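You operate a simulated robot arm through the tools that you are given. There is no shell and no other tool. Be economical: measure what you need, move in short steps, check, and stop when the job is done.

The job below is to be done with a simulated robot arm. You get a single attempt, and the scene is never put back.

JOB
Take the teal ring and leave it on the top of the narrow bench. Then fetch the waste tub from the top of the press board and set it on top of the book on the white desk. Then fetch the braided band and set it on the top of the blue bench. Then put the pink tab on the white desk away on the work desk. Then take the yellow strap and put it on the blue plate. Then take the grey plant pot from the top of the big counter and put it on the middle shelf of the low shelving. Then open the bronze drawer. The order counts.

The check looks at the end state, three seconds after you hand in, the way a careful person would. Anything else that was tipped, shoved, dropped, spilled or broken makes it a failure.

ROBOT AND FRAMES
A 6-joint arm with a two-finger parallel gripper on a trunk, on a base that drives. Base frame: it is fixed to the floor where the robot stands at the start and does not move with it; the origin is under the middle of the robot, x ahead of it, y to its left, z up; the surface under the hand at the start is at about z = 0.755. Units: m, rad, N and s.
Its first joint turns from -2.897 to 2.897 rad. Places, roughly: blue plate (17x17x2 cm) [-9.7, -1.7, 0.8]; book (14x20x4 cm) [-2, 0, 0.8]; braided band (26x5x2 cm) [-0.2, 1.3, 0.7]; bronze drawer [0.8, -1, 0.9]; middle shelf of the low shelving [-9.7, -1.7, 0.5]; pink tab (4x12x2 cm) [-2.2, 0, 0.8]; plant pot [-10.25, -0.75, 0.75]; teal ring (5x2x8 cm) [0.5, -0.2, 0.8]; top of the blue bench [-3, 3.6, 0.8]; top of the narrow bench [-4, -1.7, 0.7]; work desk [0.6, -0.7, 0.7]; yellow strap (11x3x2 cm) [-9.5, -1.7, 0.8]. Payload 3.91 kg.
The tool frame sits at the grasp point between the pads (the TCP): z along the fingers, y along the line on which they close. The tips reach 0.03 m beyond it. The gripper opens to 0.11 m. The fingers are 0.02 m wide and 0.01 m thick; the gripper's body (0.048 by 0.112 m) begins 0.055 m behind the TCP.
Orientation is told as [roll, pitch, yaw] about the base's x, y, z axes, in that order, counted from this pose: with the fingers straight down and closing along the base's y, the tool's x points along the base's -x, its y along +y and its z along -z.

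CONTROLS
- The arm moves only by the tool servo_tool. Its arguments are lists of equal length, an entry for each row: "offset": the shift along the base's x, y, z in units of 100 mm (1.0 is 100 mm), a list of three; "turn": the turn, a rotation vector about the base's x, y, z in units of 180 degrees (1.0 is 180 degrees), a list of three; "hand": the closure in counts, from 0 (fully open) to 255 (shut). In form: {"offset": [[x, y, z], ...], "turn": [[rx, ry, rz], ...], "hand": [hand, ...]}. A call has 1 to 20 rows; each row is the pose to reach, as a shift and turn from the pose commanded when the call began. A call with a number of a shift or a turn outside -1 to 1 is refused whole. A row lasts 0.2 s, in which the tool goes at most 0.05 m and 0.15 rad; a call with a longer step from one row to the next is refused whole, and so is a gripper value outside its range. A pose out of reach is approached as far as the arm can. The call stops where the force on the tool passes 40 N (or 10 N more than at its start, if that is more) or the arm is blocked; 0.2 s more then pass. Each finger travels about 0.108 m/s and halts on what it meets, pressing with about 43 N; the grip force reading is that of the motor and also rises with nothing between the fingers. The clock runs only during rows and for 0.2 s after the last one: add rows that repeat a pose to give the fingers time. It gives the time, the measured TCP pose, the force on the tool (base axes), the opening and the grip force at its end, in the units of the frame above (readings bear some noise), with the torque about the TCP (base axes, N m) and any sound that the robot's microphone picked up, and new pictures: "show" is both (left out), scene, wrist or none.
- Cameras (640 x 400 px; columns grow to the right, rows downward): "scene" is now at [0.4258, -0.5383, 1.2733]; the picture's right is [0.00, -0.17, 0.99], its down [-0.61, 0.78, 0.13] and it looks along [-0.79, -0.60, -0.10] (base axes); focal length 214 px, centre (320, 200). "wrist" rides on the gripper at [0.072, 0.017, -0.103] in the tool frame; the picture's right is [-0.23, 0.97, 0.00], its down [-0.76, -0.18, -0.62] and it looks along [-0.61, -0.14, 0.78] (tool axes); focal length 222 px, centre (320, 200). There is no depth. A picture from a camera that has moved, and an enlarged one, comes with that camera's place and axes in the base frame and with its lens. The place of the scene camera against the robot may be out by one fixed shift of up to 0.025 m in any direction.
- roll_base(legs): drives the robot by 1 to 6 legs, each [ahead, left, turn to the left] in m, m and rad, along the robot's own axes; the way and the turn of a leg run together, so that a leg with both is an arc; at most 1.5 m and 3.142 rad a leg. The arm and the cameras ride along, it lands a little off, and it stops where it bumps. It gives what a move gives, and a new picture of the scene camera.
- aim_head(pan, tilt): turns the head with the scene camera to pan (to the left, within 1.396 rad either way) and tilt (down, from -0.506 to 1.204), counted from straight ahead of the robot. It gives what a move gives, and a new picture of the scene camera.
- zoom(camera, box): a new picture of the part [left, top, right, bottom] of that camera's present view, enlarged. It takes no simulated time.
- hand_in(): hands the job in; it is judged then, once.

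Work in short steps. Places have to be worked out from the pictures, the camera data and where the tool is seen: move nearer, look again, correct. Check each grasp and each placing, and mend what went wrong. You have 196 turns and 260 pictures in all, those below and enlarged ones among them. Open the gripper and draw the arm clear of the work before you hand the job in, unless the task says otherwise; then end with one line.

The tools are called as name(argument=value, ...) on one line, values as JSON. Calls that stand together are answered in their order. servo_tool: Moves the arm, as the interface text tells. Its arguments: {"type":"object","properties":{"offset":{"type":"array","items":{"type":"array","items":{"type":"number"}}},"turn":{"type":"array","items":{"type":"array","items":{"type":"number"}}},"hand":{"type":"array","items":{"type":"number"}},"show":{"type":"string","enum":["both","scene","wrist","none"]}},"required":["offset","turn","hand"]} The other tools are called the same way: roll_base (legs) drives the base; aim_head (pan, tilt) turns the head that bears the scene camera; zoom (camera, box) takes an enlarged picture of a part of a camera's view; hand_in () hands the job in.

At the start:

```text
time: 0.0
position: [0.3804, -0.4544, 1.1475]
ee_rot: [0.0, 0.001, 0.002]
wrist_force: [-0.1, -0.6, 0.0]
ft_torque: [0.01, 0.03, -0.01]
gripper_width: 0.1097
gripper_force: 0.1
robot x, y, heading: [-0.0008, 0.0029, 0.002]
head pan, tilt: [-1.4, 0.916]
```

scene: 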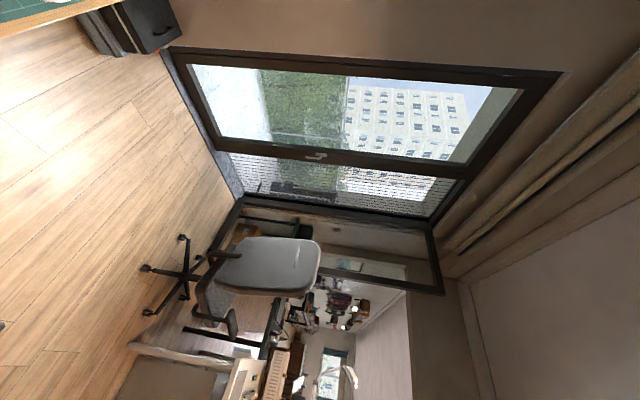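
wrist: 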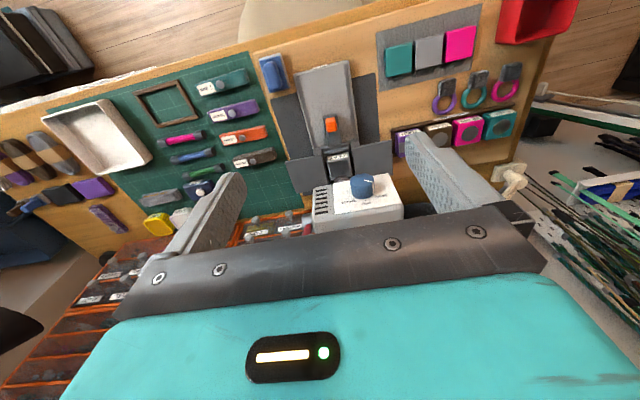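

The wrist view shows the work desk with rings at the right; I zoom in on that region and aim the head to learn how the scene camera behaves.

zoom(camera="wrist", box=[380, 0, 620, 160])

aim_head(pan=0, tilt=0.6)

```text
2.50 times, centred on (500, 80) of wrist
camera zoom: at [0.3083, -0.4375, 1.2509], right [0.23, 0.97, 0.0], down [0.76, -0.18, 0.62], along [0.61, -0.14, -0.78], focal length 555 px, centre (-130, 500)
```

zoom: 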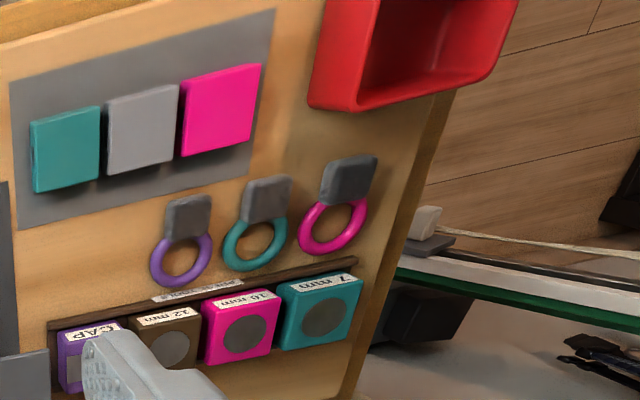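

```text
time: 1.5
position: [0.3812, -0.453, 1.1474]
ee_rot: [0.0, 0.0, -0.001]
wrist_force: [0.7, 0.1, 0.7]
ft_torque: [0.01, -0.01, -0.03]
gripper_width: 0.11
gripper_force: 0.0
robot x, y, heading: [-0.0012, 0.0002, 0.004]
head pan, tilt: [0.0, 0.6]
camera scene: at [0.4518, -0.4649, 1.1976], right [0.0, -1.0, 0.0], down [-0.82, 0.0, 0.57], along [-0.57, 0.0, -0.82], focal length 214 px, centre (320, 200)
```

scene: 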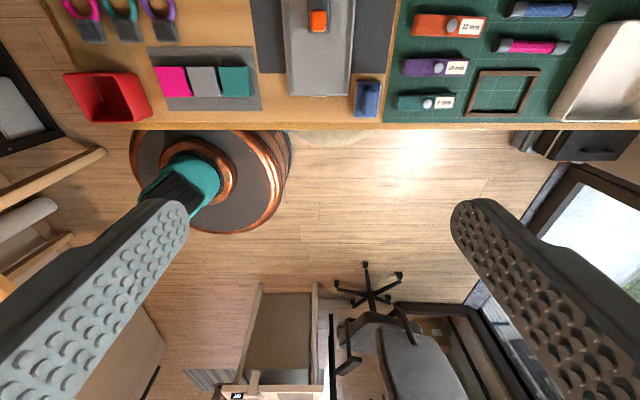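

The cameras both ride on the hand. The teal ring lies flat at about (0.49,-0.16), tag toward -x at (0.464,-0.159). I move above the tag in short steps with the jaws partly closed.

servo_tool(offset=[[0.09, 0.33, -0.2], [0.18, 0.65, -0.4], [0.28, 0.98, -0.6]], turn=[[0, 0, 0], [0, 0, 0], [0, 0, 0]], hand=[60, 110, 110], show="none")

servo_tool(offset=[[0.09, 0.33, -0.2], [0.18, 0.65, -0.4], [0.28, 0.98, -0.6]], turn=[[0, 0, 0], [0, 0, 0], [0, 0, 0]], hand=[110, 110, 110], show="none")

servo_tool(offset=[[0.09, 0.33, -0.2], [0.18, 0.65, -0.4], [0.28, 0.98, -0.6]], turn=[[0, 0, 0], [0, 0, 0], [0, 0, 0]], hand=[110, 110, 110])

```text
time: 2.3
position: [0.4069, -0.3562, 1.0877]
ee_rot: [0.002, -0.001, 0.0]
wrist_force: [0.5, 0.1, -0.4]
ft_torque: [-0.02, 0.0, -0.01]
gripper_width: 0.0624
gripper_force: 0.2
robot x, y, heading: [0.0004, 0.0039, -0.001]
head pan, tilt: [0.0, 0.6]
```

```text
time: 3.1
position: [0.4372, -0.2585, 1.0259]
ee_rot: [0.001, 0.0, 0.002]
wrist_force: [0.2, -0.6, -0.1]
ft_torque: [-0.03, 0.01, 0.02]
gripper_width: 0.0627
gripper_force: 0.1
robot x, y, heading: [0.0015, 0.0006, 0.002]
head pan, tilt: [0.0, 0.6]
```

```text
time: 3.9
position: [0.465, -0.1582, 0.9676]
ee_rot: [0.001, 0.001, 0.0]
wrist_force: [0.0, 0.5, 0.2]
ft_torque: [-0.02, -0.01, 0.01]
gripper_width: 0.0627
gripper_force: 0.1
robot x, y, heading: [0.0033, 0.0002, 0.007]
head pan, tilt: [0.0, 0.6]
camera scene: at [0.5361, -0.1694, 1.0173], right [0.0, -1.0, 0.0], down [-0.83, 0.0, 0.56], along [-0.56, 0.0, -0.83], focal length 214 px, centre (320, 200)
camera wrist: at [0.3926, -0.142, 1.0707], right [0.23, 0.97, 0.0], down [0.76, -0.18, 0.62], along [0.61, -0.14, -0.78], focal length 222 px, centre (320, 200)
```

scene: 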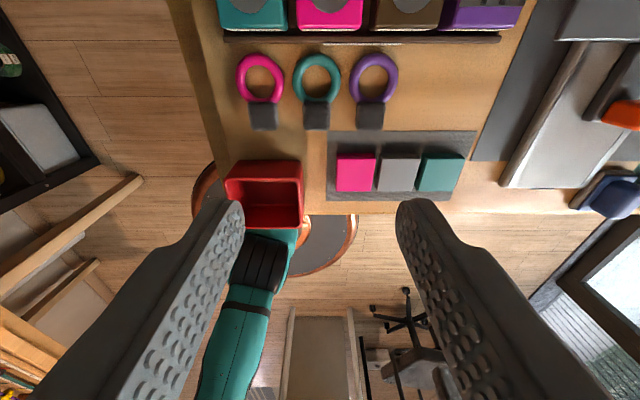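
wrist: 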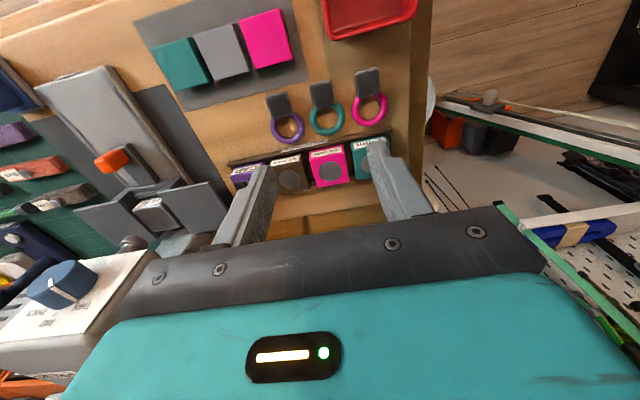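

The wrist view puts the tag at about (0.462,-0.156), 3 cm wide; neighbour gaps ~2.7 cm. I narrow the jaws to 5 cm and descend 10 cm to check.

servo_tool(offset=[[-0.02, 0.02, -0.4], [-0.03, 0.03, -0.8], [-0.03, 0.03, -1.0]], turn=[[0, 0, 0], [0, 0, 0], [0, 0, 0]], hand=[139, 139, 139])

```text
time: 4.7
position: [0.4612, -0.1555, 0.8686]
ee_rot: [-0.001, -0.001, 0.0]
wrist_force: [-0.3, -0.7, -0.3]
ft_torque: [0.0, -0.02, -0.02]
gripper_width: 0.05
gripper_force: 0.1
robot x, y, heading: [-0.0011, -0.0013, 0.0]
head pan, tilt: [0.0, 0.6]
camera scene: at [0.5325, -0.1671, 0.9178], right [0.0, -1.0, 0.0], down [-0.83, 0.0, 0.56], along [-0.56, 0.0, -0.83], focal length 214 px, centre (320, 200)
camera wrist: at [0.389, -0.1397, 0.9712], right [0.23, 0.97, 0.0], down [0.76, -0.18, 0.62], along [0.61, -0.14, -0.78], focal length 222 px, centre (320, 200)
```

scene: 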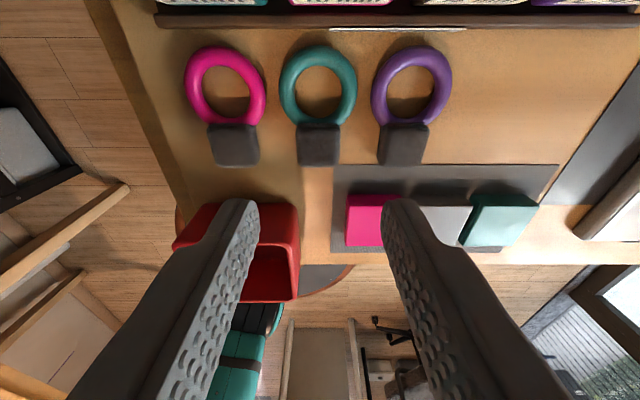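
wrist: 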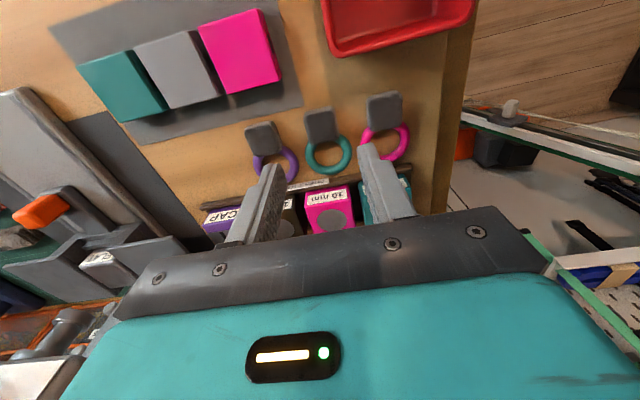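

Alignment is good; I descend to z≈0.79 and close on the tag.

servo_tool(offset=[[0, 0.015, -0.4], [0, 0.015, -0.75], [0, 0.015, -0.77]], turn=[[0, 0, 0], [0, 0, 0], [0, 0, 0]], hand=[139, 139, 139])

```text
time: 5.5
position: [0.4617, -0.1561, 0.7898]
ee_rot: [0.0, 0.001, 0.001]
wrist_force: [0.0, 0.6, -0.2]
ft_torque: [0.02, 0.02, 0.02]
gripper_width: 0.0501
gripper_force: 0.1
robot x, y, heading: [-0.0018, -0.0043, 0.002]
head pan, tilt: [0.0, 0.6]
camera scene: at [0.5323, -0.1662, 0.8401], right [0.0, -1.0, 0.0], down [-0.82, 0.0, 0.57], along [-0.57, 0.0, -0.82], focal length 214 px, centre (320, 200)
camera wrist: at [0.3888, -0.1389, 0.8935], right [0.23, 0.97, 0.0], down [0.76, -0.18, 0.62], along [0.61, -0.14, -0.78], focal length 222 px, centre (320, 200)
```

scene: 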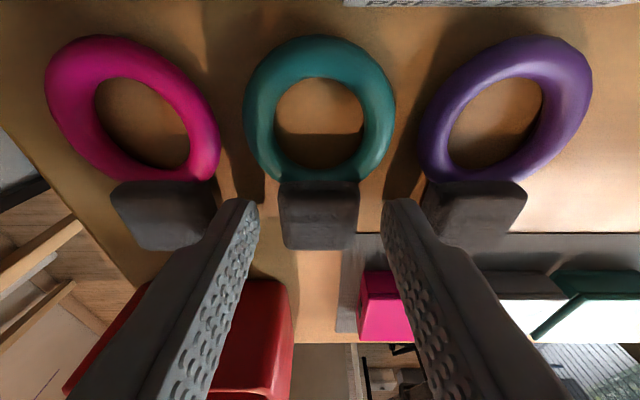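
wrist: 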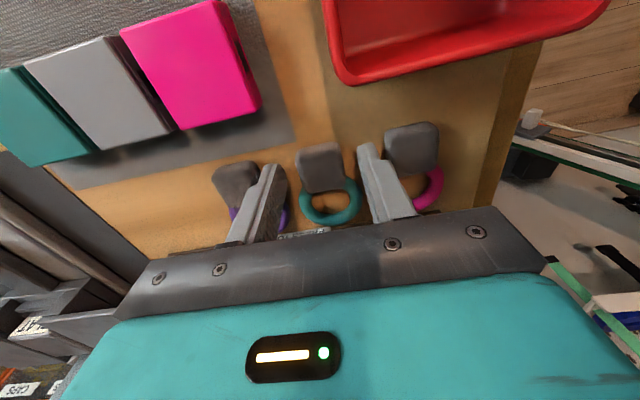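

Fingers straddle the tag cleanly. Lower 3 mm more and close.

servo_tool(offset=[[0, 0, -0.02], [0, 0, -0.02], [0, 0, -0.02], [0, 0, -0.02]], turn=[[0, 0, 0], [0, 0, 0], [0, 0, 0], [0, 0, 0]], hand=[180, 255, 255, 255], show="none")

servo_tool(offset=[[0, 0, 0.2], [0, 0, 0.6], [0, 0, 1.0]], turn=[[0, 0, 0], [0, 0, 0], [0, 0, 0]], hand=[255, 255, 255])

```text
time: 6.5
position: [0.4619, -0.156, 0.7883]
ee_rot: [-0.001, -0.002, 0.0]
wrist_force: [0.6, -1.2, 3.2]
ft_torque: [0.0, -0.02, 0.0]
gripper_width: 0.0285
gripper_force: 42.6
robot x, y, heading: [0.0031, -0.0012, -0.001]
head pan, tilt: [0.0, 0.6]
```

```text
time: 7.3
position: [0.4603, -0.1558, 0.8884]
ee_rot: [0.0, 0.001, -0.001]
wrist_force: [0.5, 0.5, -0.5]
ft_torque: [-0.01, -0.04, 0.05]
gripper_width: 0.0286
gripper_force: 43.0
robot x, y, heading: [-0.0024, -0.0012, -0.001]
head pan, tilt: [0.0, 0.6]
camera scene: at [0.5311, -0.1664, 0.9386], right [0.0, -1.0, 0.0], down [-0.82, 0.0, 0.57], along [-0.57, 0.0, -0.82], focal length 214 px, centre (320, 200)
camera wrist: at [0.3876, -0.1391, 0.9921], right [0.23, 0.97, 0.0], down [0.76, -0.18, 0.62], along [0.61, -0.14, -0.78], focal length 222 px, centre (320, 200)
```

scene: 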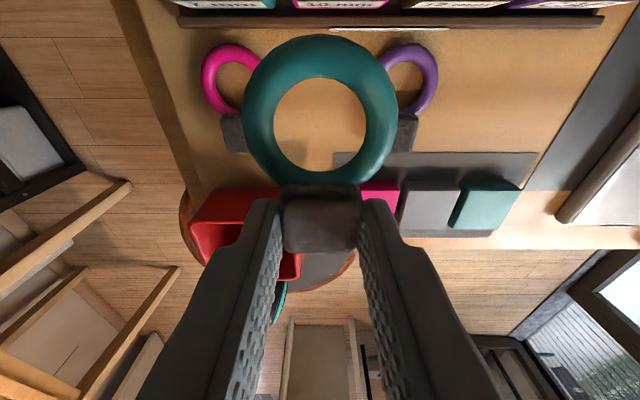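
wrist: 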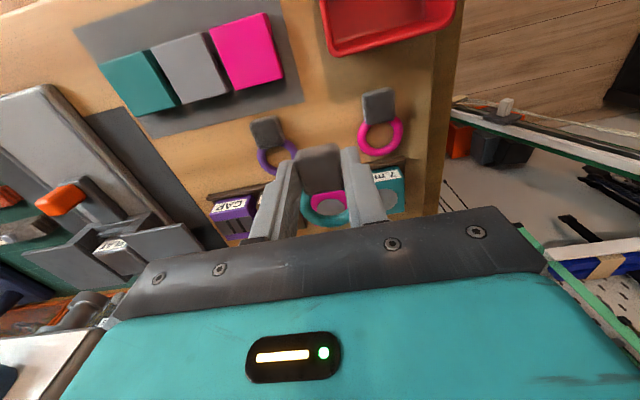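

Tag held (2.85 cm, 43 N). I lift further and look behind the robot to plan the drive.

servo_tool(offset=[[-0.3, -0.2, 0.33], [-0.6, -0.4, 0.66], [-0.9, -0.6, 1.0]], turn=[[0, 0, 0], [0, 0, 0], [0, 0, 0]], hand=[255, 255, 255], show="none")

servo_tool(offset=[[0, -0.3, 0.33], [0, -0.6, 0.66], [0, -0.9, 1.0]], turn=[[0, 0, 0], [0, 0, 0], [0, 0, 0]], hand=[255, 255, 255], show="none")

servo_tool(offset=[[0, -0.3, 0.33], [0, -0.6, 0.66], [0, -0.9, 1.0]], turn=[[0, 0, 0], [0, 0, 0], [0, 0, 0]], hand=[255, 255, 255], show="none")

aim_head(pan=0, tilt=1.2)

```text
time: 8.1
position: [0.3704, -0.2162, 0.9902]
ee_rot: [0.0, 0.0, 0.001]
wrist_force: [1.1, -0.6, 0.2]
ft_torque: [0.04, 0.01, -0.03]
gripper_width: 0.0283
gripper_force: 43.2
robot x, y, heading: [-0.0009, 0.0013, -0.004]
head pan, tilt: [0.0, 0.6]
```

```text
time: 8.9
position: [0.3709, -0.3043, 1.0883]
ee_rot: [0.0, -0.001, 0.002]
wrist_force: [0.4, 0.3, -0.1]
ft_torque: [-0.03, -0.01, -0.01]
gripper_width: 0.0284
gripper_force: 43.1
robot x, y, heading: [0.0005, -0.0007, 0.0]
head pan, tilt: [0.0, 0.6]
```

```text
time: 9.7
position: [0.3711, -0.3944, 1.1893]
ee_rot: [-0.002, 0.0, -0.001]
wrist_force: [-0.6, 0.9, 0.5]
ft_torque: [-0.03, -0.07, -0.03]
gripper_width: 0.0283
gripper_force: 43.0
robot x, y, heading: [-0.0016, 0.0032, -0.003]
head pan, tilt: [0.0, 0.6]
```

```text
time: 10.7
position: [0.3705, -0.3955, 1.1894]
ee_rot: [0.0, 0.001, 0.002]
wrist_force: [-0.4, 0.8, 0.0]
ft_torque: [0.01, -0.04, 0.02]
gripper_width: 0.0283
gripper_force: 43.4
robot x, y, heading: [0.0013, 0.0011, 0.003]
head pan, tilt: [0.0, 1.201]
camera scene: at [0.3975, -0.4056, 1.2708], right [0.0, -1.0, 0.0], down [-0.36, 0.0, 0.93], along [-0.93, 0.0, -0.36], focal length 214 px, centre (320, 200)
```

scene: 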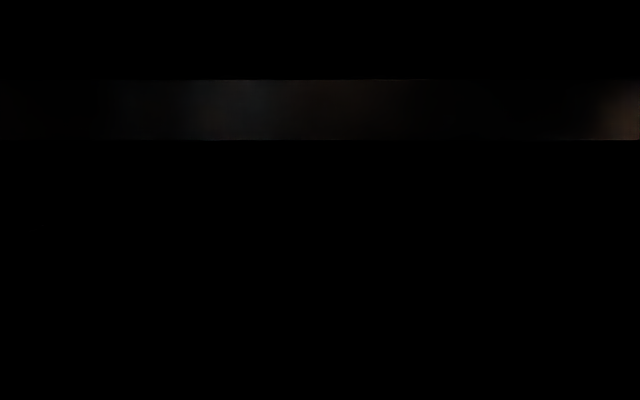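

The camera is hidden in the hand at that tilt. Pitching the tool toward horizontal will make the scene camera look ahead normally; I pitch 60° up.

servo_tool(offset=[[0, 0, 0], [0, 0, 0], [0, 0, 0], [0, 0, 0], [0, 0, 0], [0, 0, 0], [0, 0, 0], [0, 0, 0]], turn=[[0, -0.045, 0], [0, -0.09, 0], [0, -0.135, 0], [0, -0.18, 0], [0, -0.225, 0], [0, -0.27, 0], [0, -0.315, 0], [0, -0.333, 0]], hand=[255, 255, 255, 255, 255, 255, 255, 255], show="none")

aim_head(pan=-1.3, tilt=0)

aim_head(pan=1.3, tilt=0)

```text
time: 12.5
position: [0.3708, -0.3947, 1.1885]
ee_rot: [-0.002, -1.046, 0.001]
wrist_force: [-0.1, -0.3, -0.5]
ft_torque: [0.03, 0.01, -0.03]
gripper_width: 0.0287
gripper_force: 43.2
robot x, y, heading: [0.0014, 0.0011, -0.0]
head pan, tilt: [0.0, 1.201]
```

```text
time: 14.0
position: [0.3711, -0.3962, 1.1871]
ee_rot: [0.002, -1.045, 0.0]
wrist_force: [-0.3, 0.7, -0.6]
ft_torque: [0.0, 0.04, 0.04]
gripper_width: 0.0284
gripper_force: 42.7
robot x, y, heading: [0.0009, -0.0031, -0.005]
head pan, tilt: [-1.3, 0.0]
camera scene: at [0.3509, -0.4928, 1.3451], right [-0.83, -0.27, 0.48], down [-0.5, 0.0, -0.87], along [0.23, -0.96, -0.13], focal length 214 px, centre (320, 200)
```

scene: 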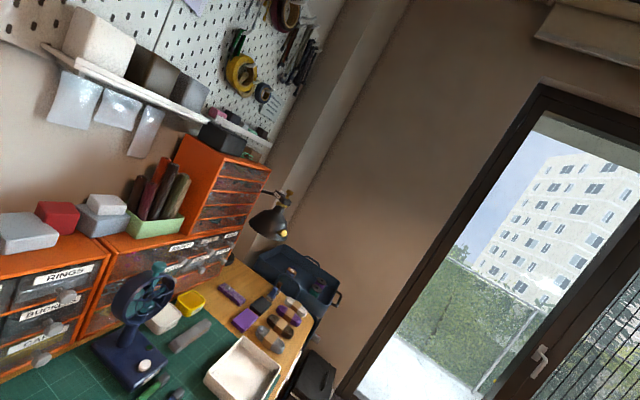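

```text
time: 16.3
position: [0.3717, -0.3964, 1.1891]
ee_rot: [0.0, -1.046, 0.0]
wrist_force: [0.8, 0.0, -0.4]
ft_torque: [-0.01, 0.0, 0.03]
gripper_width: 0.0284
gripper_force: 42.5
robot x, y, heading: [0.0005, -0.0, 0.005]
head pan, tilt: [1.3, 0.0]
camera scene: at [0.351, -0.3194, 1.3451], right [0.83, -0.27, -0.48], down [-0.5, 0.0, -0.87], along [0.23, 0.96, -0.13], focal length 214 px, centre (320, 200)
```

scene: 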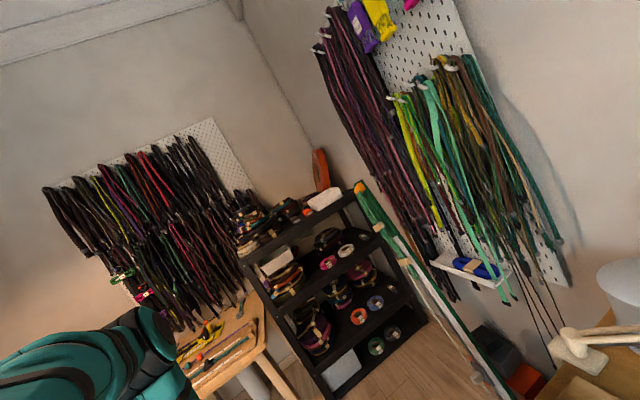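

The workshop is mapped roughly. I first back away from the desk 0.3 m, then turn to face the narrow bench and look ahead.

aim_head(pan=0, tilt=-0.4)

roll_base(legs=[[-0.3, 0, 0], [0, 0, -2.74]])

```text
time: 17.8
position: [0.3716, -0.3956, 1.1882]
ee_rot: [0.0, -1.045, 0.0]
wrist_force: [-0.9, -0.6, -0.2]
ft_torque: [-0.02, 0.01, -0.01]
gripper_width: 0.0284
gripper_force: 43.2
robot x, y, heading: [0.0018, 0.0005, -0.003]
head pan, tilt: [0.0, -0.4]
camera scene: at [0.41, -0.406, 1.3491], right [0.0, -1.0, 0.0], down [-0.13, 0.0, -0.99], along [0.99, 0.0, -0.13], focal length 214 px, centre (320, 200)
```

scene: 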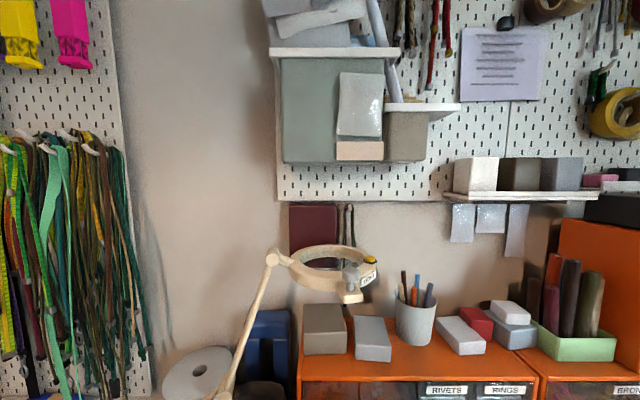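

```text
time: 26.2
position: [-0.8055, 0.2093, 1.1886]
ee_rot: [0.0, -1.046, -2.72]
wrist_force: [0.2, 0.2, -0.3]
ft_torque: [0.0, 0.0, 0.0]
gripper_width: 0.0285
gripper_force: 43.1
robot x, y, heading: [-0.3064, 0.0014, -2.72]
head pan, tilt: [0.0, -0.4]
camera scene: at [-0.8099, 0.1893, 1.3492], right [-0.41, 0.91, 0.0], down [0.11, 0.05, -0.99], along [-0.9, -0.41, -0.12], focal length 214 px, centre (320, 200)
```

scene: 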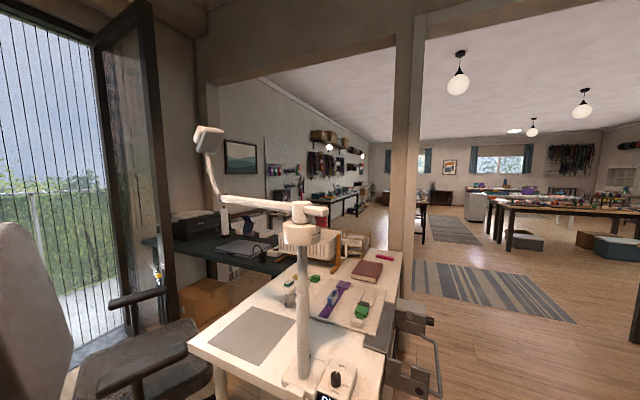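

Great overview: white desk with the book ahead, column at about (-2.6,0.05), open lane at y≈0.85. I drive through that lane past the desk, facing -x.

roll_base(legs=[[0, 0, -0.42], [0.7, -0.85, 0], [1.3, 0, 0]])

```text
time: 31.1
position: [-1.0904, 0.8866, 1.1898]
ee_rot: [-0.004, -1.045, 3.118]
wrist_force: [-0.6, -0.7, -0.9]
ft_torque: [-0.02, -0.03, -0.02]
gripper_width: 0.0284
gripper_force: 43.0
robot x, y, heading: [-0.7299, 0.4797, 3.114]
head pan, tilt: [0.0, -0.4]
stopped in leg 2: the robot was blocked; the commanded pose is now the measured one
camera scene: at [-1.0972, 0.876, 1.3496], right [0.03, 1.0, 0.0], down [0.12, 0.0, -0.99], along [-0.99, 0.03, -0.12], focal length 214 px, centre (320, 200)
```

scene: 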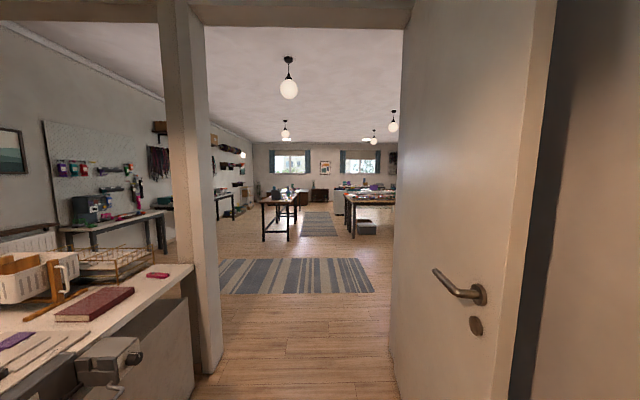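

Blocked at (-0.73,0.48) before leg end; a door stands open on the right. I look right and then down to find what blocks.

aim_head(pan=-1.1, tilt=0)

aim_head(pan=0, tilt=0.7)

```text
time: 32.4
position: [-1.091, 0.8865, 1.1882]
ee_rot: [-0.001, -1.047, 3.117]
wrist_force: [0.3, 0.0, 0.2]
ft_torque: [0.0, -0.01, 0.03]
gripper_width: 0.0283
gripper_force: 43.5
robot x, y, heading: [-0.7318, 0.4829, 3.114]
head pan, tilt: [-1.1, 0.0]
camera scene: at [-1.0508, 0.9552, 1.3372], right [0.78, 0.43, 0.45], down [0.5, -0.01, -0.87], along [-0.37, 0.9, -0.23], focal length 214 px, centre (320, 200)
```

scene: 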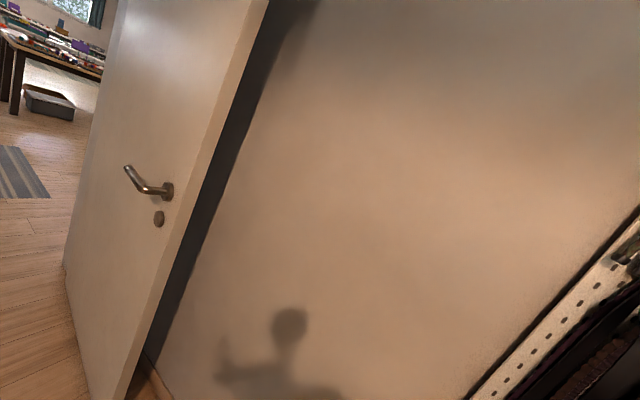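

```text
time: 33.7
position: [-1.0907, 0.8854, 1.1884]
ee_rot: [-0.001, -1.046, 3.117]
wrist_force: [0.0, -0.2, -0.6]
ft_torque: [-0.04, 0.02, -0.02]
gripper_width: 0.0284
gripper_force: 43.2
robot x, y, heading: [-0.7329, 0.4805, 3.119]
head pan, tilt: [0.0, 0.7]
camera scene: at [-1.0589, 0.8755, 1.2598], right [0.03, 1.0, 0.0], down [0.94, -0.02, -0.34], along [-0.34, 0.01, -0.94], focal length 214 px, centre (320, 200)
```

scene: 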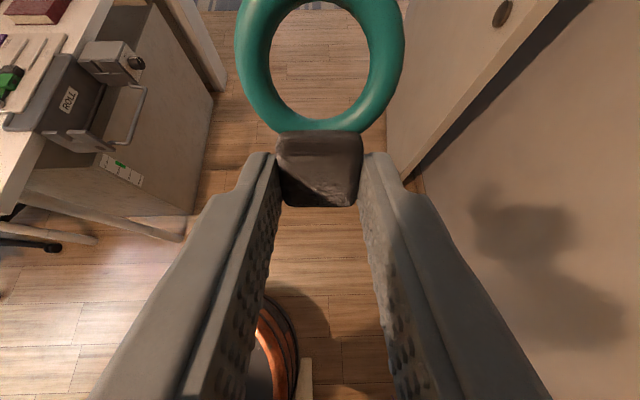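

The blocker is the leg of the small wooden table at about (-0.6,0.8), just beside the base. I go straight ahead first, then shift to y≈0.7 and through the doorway.

aim_head(pan=0, tilt=-0.3)

roll_base(legs=[[0.3, 0.02, 0.02], [0.3, -0.2, 0], [1.4, 0, 0], [0.9, 0, 0]])

```text
time: 35.0
position: [-1.0905, 0.8855, 1.1888]
ee_rot: [-0.002, -1.048, 3.118]
wrist_force: [-0.6, -0.8, -0.2]
ft_torque: [-0.03, -0.01, 0.05]
gripper_width: 0.0287
gripper_force: 43.3
robot x, y, heading: [-0.7269, 0.478, 3.114]
head pan, tilt: [0.0, -0.3]
camera scene: at [-1.0979, 0.8764, 1.3402], right [0.03, 1.0, 0.0], down [0.22, 0.0, -0.97], along [-0.97, 0.03, -0.22], focal length 214 px, centre (320, 200)
```

scene: 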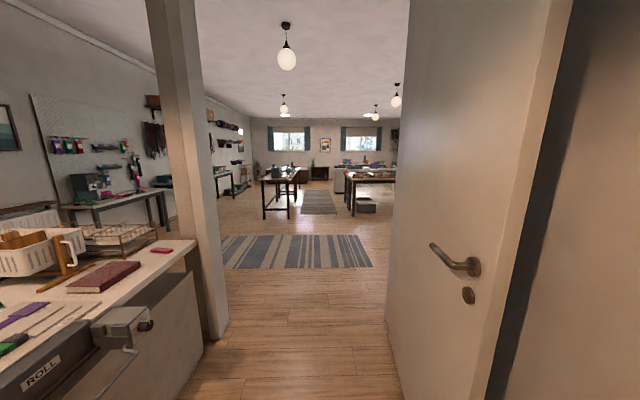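

```text
time: 49.8
position: [-3.9976, 1.0046, 1.1893]
ee_rot: [-0.002, -1.045, -3.102]
wrist_force: [0.3, 0.4, 0.4]
ft_torque: [-0.04, -0.02, 0.0]
gripper_width: 0.0285
gripper_force: 43.8
robot x, y, heading: [-3.6098, 0.6241, -3.105]
head pan, tilt: [0.0, -0.3]
camera scene: at [-4.0038, 0.9929, 1.3403], right [-0.04, 1.0, 0.0], down [0.22, 0.01, -0.97], along [-0.97, -0.04, -0.22], focal length 214 px, centre (320, 200)
```

scene: 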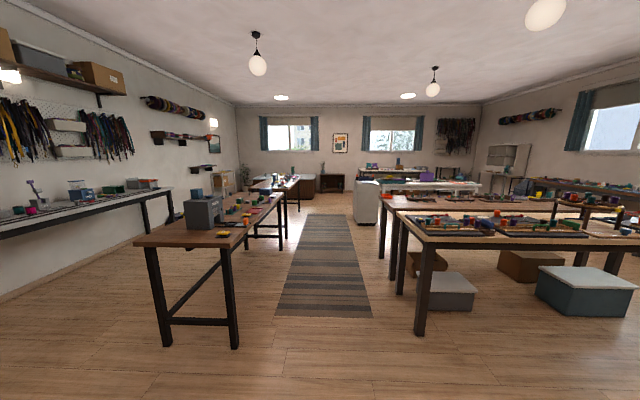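

I'm through, in the big room. The narrow bench should be to the left; I look left before driving.

aim_head(pan=1.2, tilt=0)

```text
time: 51.2
position: [-3.9967, 1.0039, 1.1892]
ee_rot: [-0.001, -1.046, -3.101]
wrist_force: [-0.2, -0.5, -0.4]
ft_torque: [0.02, -0.02, -0.03]
gripper_width: 0.0285
gripper_force: 43.2
robot x, y, heading: [-3.6095, 0.6268, -3.107]
head pan, tilt: [1.201, 0.0]
camera scene: at [-3.9482, 0.911, 1.3412], right [-0.82, 0.33, -0.47], down [0.5, 0.02, -0.87], along [-0.28, -0.94, -0.18], focal length 214 px, centre (320, 200)
```

scene: 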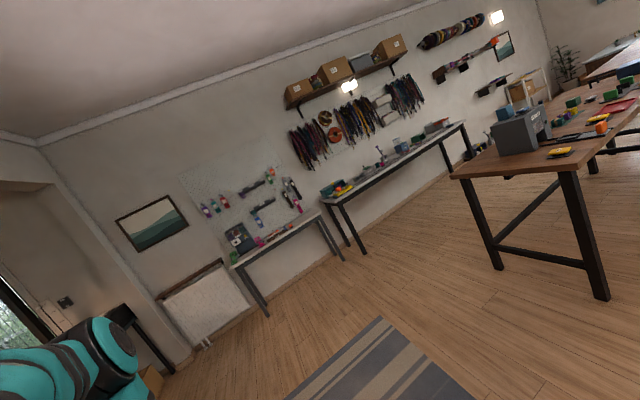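

The narrow bench is the small one at (-4,-1.7), front edge ~y=-1.45. Floor is clear; I drive to (-3.95,-0.75) and turn to face it.

aim_head(pan=0, tilt=0.1)

roll_base(legs=[[0.3, 1.35, 0], [0, 0, 1.534]])

```text
time: 52.6
position: [-3.9959, 1.0045, 1.1881]
ee_rot: [-0.003, -1.045, -3.103]
wrist_force: [0.5, 0.2, -0.5]
ft_torque: [-0.03, 0.0, 0.0]
gripper_width: 0.0286
gripper_force: 43.0
robot x, y, heading: [-3.6142, 0.62, -3.104]
head pan, tilt: [0.0, 0.099]
camera scene: at [-3.9981, 0.993, 1.3037], right [-0.04, 1.0, 0.0], down [0.58, 0.02, -0.81], along [-0.81, -0.03, -0.58], focal length 214 px, centre (320, 200)
```

scene: 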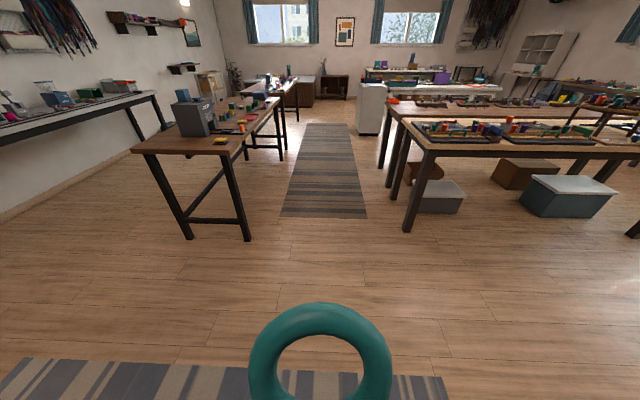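

```text
time: 63.1
position: [-4.2448, -1.0951, 1.1892]
ee_rot: [-0.002, -1.046, -1.549]
wrist_force: [0.0, 0.1, 0.5]
ft_torque: [0.01, -0.02, 0.0]
gripper_width: 0.0283
gripper_force: 43.3
robot x, y, heading: [-3.8611, -0.7196, -1.552]
head pan, tilt: [0.0, 0.099]
camera scene: at [-4.2291, -1.1237, 1.3037], right [-1.0, -0.02, 0.0], down [-0.01, 0.58, -0.81], along [0.01, -0.81, -0.58], focal length 214 px, centre (320, 200)
```

scene: 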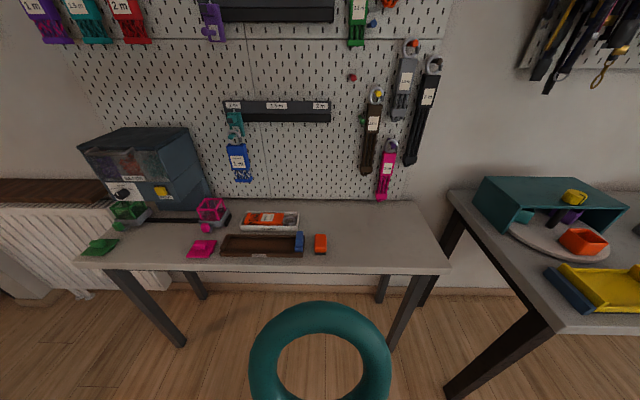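

The bench is clear at its right part, around (-4.40,-1.72). I move the base to about (-4.28,-1.08) to bring that within reach.

roll_base(legs=[[0.33, -0.4, 0]])

```text
time: 66.2
position: [-4.6366, -1.4374, 1.1886]
ee_rot: [-0.003, -1.046, -1.542]
wrist_force: [-0.6, 0.2, 0.3]
ft_torque: [0.01, 0.0, 0.0]
gripper_width: 0.0284
gripper_force: 42.8
robot x, y, heading: [-4.2516, -1.0567, -1.543]
head pan, tilt: [0.0, 0.099]
camera scene: at [-4.6202, -1.4659, 1.3037], right [-1.0, -0.03, 0.0], down [-0.02, 0.58, -0.81], along [0.02, -0.81, -0.58], focal length 214 px, centre (320, 200)
```

scene: 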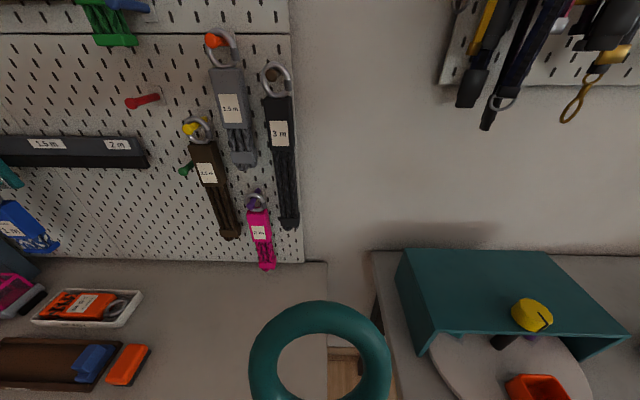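

I unpitch the tool back to pointing down while shifting toward the free spot (-4.40,-1.68), then descend part way.

servo_tool(offset=[[0.12, 0, 0], [0.25, -0.05, 0], [0.37, -0.1, 0], [0.5, -0.15, 0], [0.62, -0.2, 0], [0.75, -0.2, 0], [0.87, -0.2, 0], [1, -0.2, 0]], turn=[[0.045, 0.0013, 0], [0.09, 0.0025, 0], [0.135, 0.0038, 0], [0.18, 0.005, 0], [0.225, 0.0063, 0], [0.27, 0.0075, 0], [0.315, 0.0088, 0], [0.333, 0.0093, 0]], hand=[255, 255, 255, 255, 255, 255, 255, 255], show="none")

servo_tool(offset=[[0.3, -0.25, -0.2], [0.6, -0.5, -0.4], [0.9, -0.75, -0.6], [1, -0.95, -0.9], [1, -1, -1]], turn=[[0, 0, 0], [0, 0, 0], [0, 0, 0], [0, 0, 0], [0, 0, 0]], hand=[255, 255, 255, 255, 255], show="none")

servo_tool(offset=[[0.1, -0.3, -0.3], [0.2, -0.6, -0.6], [0.35, -0.9, -0.9], [0.37, -1, -1]], turn=[[0, 0, 0], [0, 0, 0], [0, 0, 0], [0, 0, 0]], hand=[255, 255, 255, 255])

```text
time: 68.0
position: [-4.5373, -1.4579, 1.1885]
ee_rot: [-0.001, 0.003, -1.543]
wrist_force: [0.2, 0.0, -0.6]
ft_torque: [0.02, -0.03, 0.04]
gripper_width: 0.0286
gripper_force: 42.9
robot x, y, heading: [-4.2509, -1.0555, -1.546]
head pan, tilt: [0.0, 0.099]
```

```text
time: 69.2
position: [-4.4366, -1.5583, 1.0885]
ee_rot: [0.0, 0.0, -1.54]
wrist_force: [-0.5, 0.4, 0.0]
ft_torque: [-0.02, 0.01, 0.01]
gripper_width: 0.0286
gripper_force: 43.0
robot x, y, heading: [-4.2519, -1.0559, -1.543]
head pan, tilt: [0.0, 0.099]
```

```text
time: 70.2
position: [-4.3994, -1.6575, 0.9893]
ee_rot: [0.002, 0.002, -1.54]
wrist_force: [0.4, 0.5, -0.4]
ft_torque: [0.04, 0.03, 0.03]
gripper_width: 0.0284
gripper_force: 43.0
robot x, y, heading: [-4.2553, -1.056, -1.54]
head pan, tilt: [0.0, 0.099]
camera scene: at [-4.3798, -1.7698, 1.0358], right [-1.0, -0.03, 0.0], down [-0.03, 0.99, 0.1], along [0.0, 0.1, -1.0], focal length 214 px, centre (320, 200)
camera wrist: at [-4.3842, -1.5855, 1.0928], right [0.98, -0.2, 0.0], down [-0.15, -0.77, 0.62], along [-0.12, -0.61, -0.78], focal length 222 px, centre (320, 200)
```

scene: 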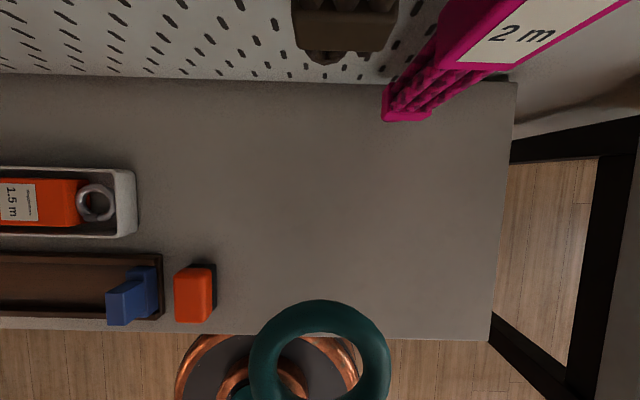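
wrist: 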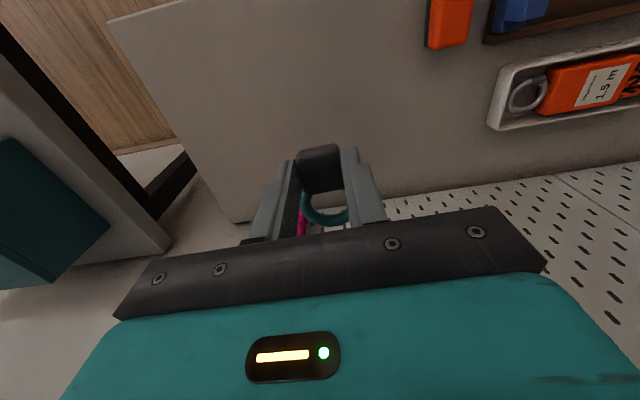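

Free spot confirmed: bench spans y -1.91..-1.51, x to -4.66. I descend to ~0.80 and then gently to contact.

servo_tool(offset=[[-0.1, -0.2, -0.4], [-0.2, -0.35, -0.8], [-0.2, -0.35, -1]], turn=[[0, 0, 0], [0, 0, 0], [0, 0, 0]], hand=[255, 255, 255], show="none")

servo_tool(offset=[[0, 0, -0.4], [0, 0, -0.8], [0, 0, -1]], turn=[[0, 0, 0], [0, 0, 0], [0, 0, 0]], hand=[255, 255, 255])

```text
time: 71.0
position: [-4.4193, -1.6923, 0.8903]
ee_rot: [0.001, 0.0, -1.541]
wrist_force: [-0.3, -0.6, 0.6]
ft_torque: [0.01, 0.0, 0.0]
gripper_width: 0.0283
gripper_force: 43.6
robot x, y, heading: [-4.2496, -1.0544, -1.541]
head pan, tilt: [0.0, 0.099]
```

```text
time: 71.8
position: [-4.4188, -1.6921, 0.7893]
ee_rot: [0.0, 0.0, -1.541]
wrist_force: [0.0, -0.1, 0.3]
ft_torque: [-0.02, -0.01, 0.0]
gripper_width: 0.0282
gripper_force: 42.9
robot x, y, heading: [-4.2542, -1.0542, -1.539]
head pan, tilt: [0.0, 0.099]
camera scene: at [-4.4006, -1.8038, 0.8349], right [-1.0, -0.03, 0.0], down [-0.03, 0.99, 0.1], along [0.0, 0.1, -0.99], focal length 214 px, centre (320, 200)
camera wrist: at [-4.405, -1.6196, 0.892], right [0.98, -0.2, 0.0], down [-0.16, -0.77, 0.62], along [-0.12, -0.61, -0.78], focal length 222 px, centre (320, 200)
```

scene: 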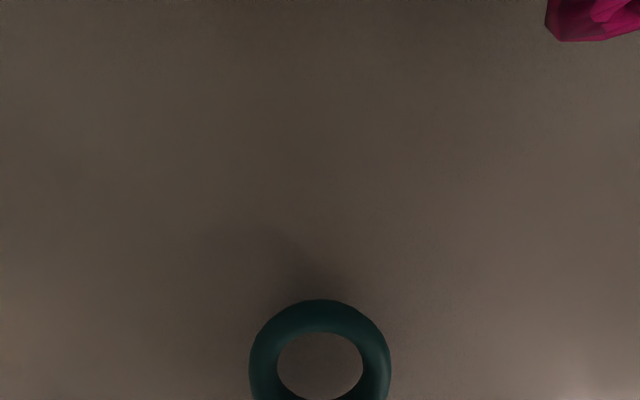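
wrist: 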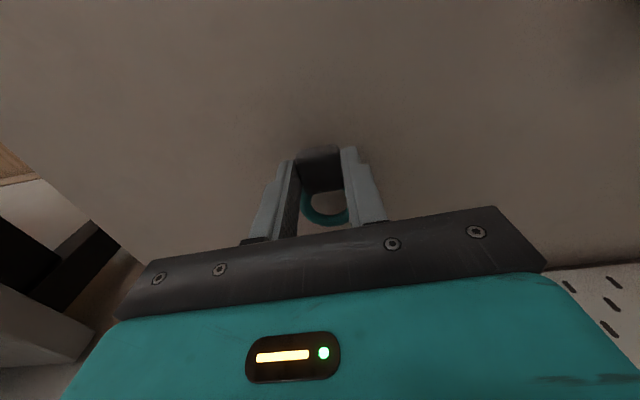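

I lower slowly in 5 mm rows until contact shows.

servo_tool(offset=[[0, 0, -0.1], [0, 0, -0.2], [0, 0, -0.3], [0, 0, -0.35], [0, 0, -0.4], [0, 0, -0.43], [0, 0, -0.46], [0, 0, -0.49], [0, 0, -0.52]], turn=[[0, 0, 0], [0, 0, 0], [0, 0, 0], [0, 0, 0], [0, 0, 0], [0, 0, 0], [0, 0, 0], [0, 0, 0], [0, 0, 0]], hand=[255, 255, 255, 255, 255, 255, 255, 255, 255], show="wrist")

```text
time: 72.4
position: [-4.4204, -1.6944, 0.7742]
ee_rot: [-0.003, -0.006, -1.541]
wrist_force: [0.5, 2.2, 12.8]
ft_torque: [0.14, -0.09, 0.0]
gripper_width: 0.0283
gripper_force: 43.0
robot x, y, heading: [-4.2507, -1.0549, -1.545]
head pan, tilt: [0.0, 0.099]
stopped in row 3: the force on the tool passed its limit at 51 N (the readings are from after the stop); the commanded pose is now the measured one
camera wrist: at [-4.4055, -1.6204, 0.8779], right [0.98, -0.2, 0.0], down [-0.15, -0.76, 0.63], along [-0.13, -0.62, -0.78], focal length 222 px, centre (320, 200)
```

wrist: 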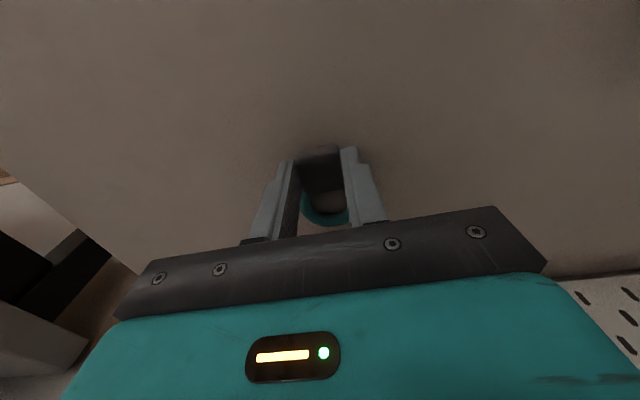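

Contact at tcp z=0.774 (bench top ≈0.74). I release and rise.

servo_tool(offset=[[0, 0, 0], [0, 0, 0], [0, 0, 0], [0, 0, 0.2], [0, 0, 0.6], [0, 0, 1]], turn=[[0, 0, 0], [0, 0, 0], [0, 0, 0], [0, 0, 0], [0, 0, 0], [0, 0, 0]], hand=[180, 120, 120, 120, 120, 120], show="none")

servo_tool(offset=[[0, 0.3, 0.3], [0, 0.6, 0.6], [0, 0.9, 0.9], [0, 1, 1]], turn=[[0, 0, 0], [0, 0, 0], [0, 0, 0], [0, 0, 0]], hand=[120, 120, 120, 120], show="scene")

```text
time: 73.8
position: [-4.4202, -1.694, 0.872]
ee_rot: [-0.001, -0.004, -1.54]
wrist_force: [0.0, 0.5, -0.9]
ft_torque: [0.04, -0.02, -0.01]
gripper_width: 0.058
gripper_force: 0.0
robot x, y, heading: [-4.2536, -1.0588, -1.545]
head pan, tilt: [0.0, 0.099]
```

```text
time: 74.8
position: [-4.4193, -1.5922, 0.9722]
ee_rot: [0.001, -0.006, -1.541]
wrist_force: [-0.2, -1.0, -0.7]
ft_torque: [0.04, 0.0, -0.01]
gripper_width: 0.0581
gripper_force: 0.1
robot x, y, heading: [-4.2487, -1.0548, -1.547]
head pan, tilt: [0.0, 0.099]
camera scene: at [-4.4006, -1.7049, 1.0205], right [-1.0, -0.03, 0.0], down [-0.03, 1.0, 0.09], along [0.0, 0.09, -1.0], focal length 214 px, centre (320, 200)
```

scene: 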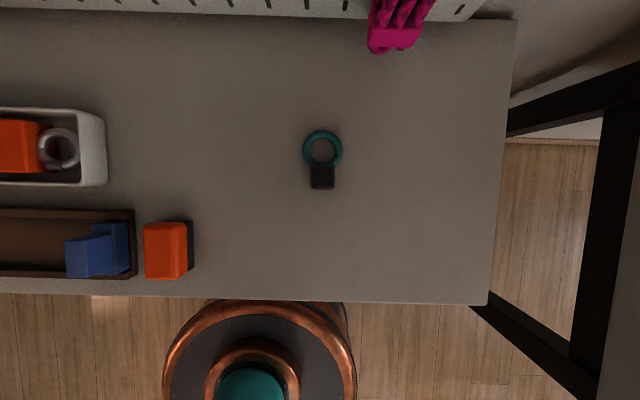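

The ring lies on the narrow bench. Now I raise/center the arm, pitch it up for viewing, back away, turn to face +x and head back to the doorway.

servo_tool(offset=[[0.3, 0.1, 0.3], [0.6, 0.2, 0.6], [0.9, 0.3, 0.9], [1, 0.4, 1]], turn=[[0, 0, 0], [0, 0, 0], [0, 0, 0], [0, 0, 0]], hand=[120, 120, 120, 120], show="none")

servo_tool(offset=[[0.1, 0, 0.1], [0.2, 0, 0.2], [0.3, 0, 0.3], [0.4, 0, 0.4], [0.5, 0, 0.5], [0.6, 0, 0.6], [0.65, 0, 0.8], [0.7, 0, 0.9]], turn=[[-0.045, -0.0013, 0], [-0.09, -0.0025, 0], [-0.135, -0.0038, 0], [-0.18, -0.005, 0], [-0.225, -0.0063, 0], [-0.27, -0.0075, 0], [-0.315, -0.0088, 0], [-0.333, -0.0093, 0]], hand=[120, 120, 120, 120, 120, 120, 120, 120], show="none")

aim_head(pan=0, tilt=-0.2)

roll_base(legs=[[-0.9, 0.45, 0], [-0.8, 0.5, 0], [0, 0, 1.545]])

```text
time: 75.8
position: [-4.3213, -1.5548, 1.0728]
ee_rot: [0.0, -0.002, -1.543]
wrist_force: [-0.5, 0.0, -0.6]
ft_torque: [0.01, 0.0, 0.0]
gripper_width: 0.0581
gripper_force: 0.1
robot x, y, heading: [-4.2516, -1.0578, -1.543]
head pan, tilt: [0.0, 0.099]
```

```text
time: 77.6
position: [-4.2504, -1.5548, 1.1642]
ee_rot: [-0.004, -1.052, -1.54]
wrist_force: [-0.1, -0.1, -0.5]
ft_torque: [0.02, 0.0, 0.01]
gripper_width: 0.0581
gripper_force: 0.1
robot x, y, heading: [-4.2556, -1.0566, -1.544]
head pan, tilt: [0.0, 0.099]
```

```text
time: 78.4
position: [-4.2497, -1.5553, 1.1634]
ee_rot: [-0.004, -1.051, -1.54]
wrist_force: [-0.7, 0.3, -0.1]
ft_torque: [-0.03, 0.0, 0.01]
gripper_width: 0.0583
gripper_force: 0.0
robot x, y, heading: [-4.2518, -1.0576, -1.544]
head pan, tilt: [0.0, -0.201]
camera scene: at [-4.2334, -1.5877, 1.3059], right [-1.0, -0.03, 0.0], down [-0.01, 0.31, -0.95], along [0.02, -0.95, -0.31], focal length 214 px, centre (320, 200)
```

scene: 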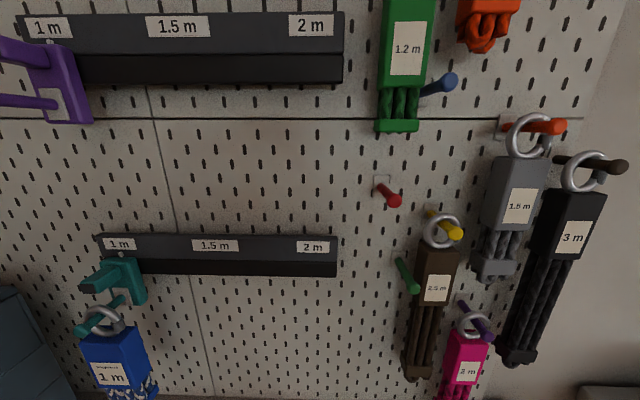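

```text
time: 91.8
position: [-2.8505, 0.6465, 1.1637]
ee_rot: [-0.004, -1.051, -0.047]
wrist_force: [1.0, -0.5, 0.0]
ft_torque: [0.0, 0.01, 0.03]
gripper_width: 0.0582
gripper_force: 0.0
robot x, y, heading: [-3.3496, 0.6819, -0.047]
head pan, tilt: [0.0, -0.201]
camera scene: at [-2.8119, 0.6346, 1.306], right [-0.05, -1.0, 0.0], down [-0.31, 0.01, -0.95], along [0.95, -0.05, -0.31], focal length 214 px, centre (320, 200)
```

scene: 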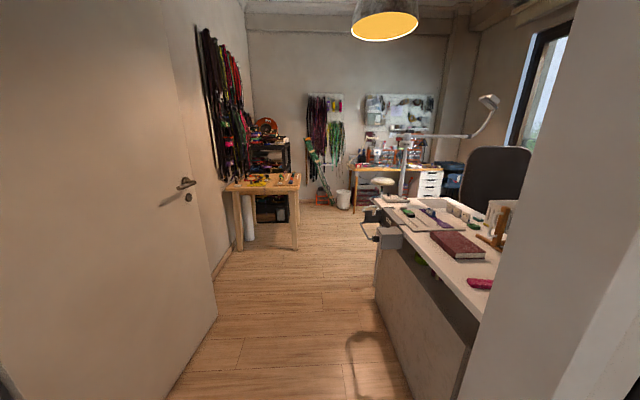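

The way is clear: desk right, table left. I drive through and back to near the start.

roll_base(legs=[[0, 0, 0.047], [1.2, -0.05, 0], [0.8, 0, 0], [0.32, -0.2, 0], [0.33, -0.02, 0], [0.35, -0.38, 0]])

```text
time: 106.0
position: [-0.2178, 0.4922, 1.1625]
ee_rot: [-0.004, -1.051, 0.048]
wrist_force: [0.0, 0.1, 0.8]
ft_torque: [0.0, 0.01, -0.02]
gripper_width: 0.0582
gripper_force: 0.1
robot x, y, heading: [-0.7171, 0.4796, 0.047]
head pan, tilt: [0.0, -0.201]
stopped in leg 5: the robot was blocked; the commanded pose is now the measured one
camera scene: at [-0.1794, 0.4824, 1.3054], right [0.04, -1.0, 0.0], down [-0.31, -0.02, -0.95], along [0.95, 0.04, -0.31], focal length 214 px, centre (320, 200)
```

scene: 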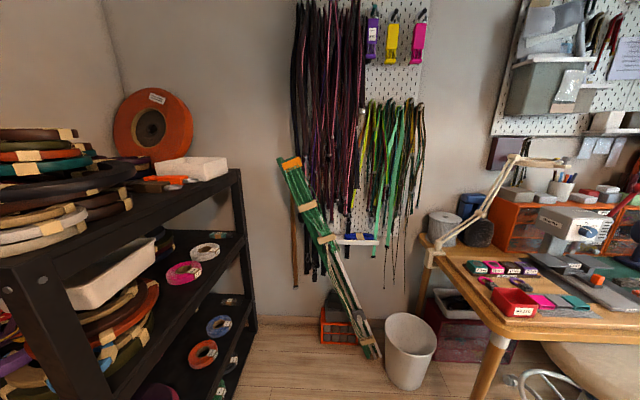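

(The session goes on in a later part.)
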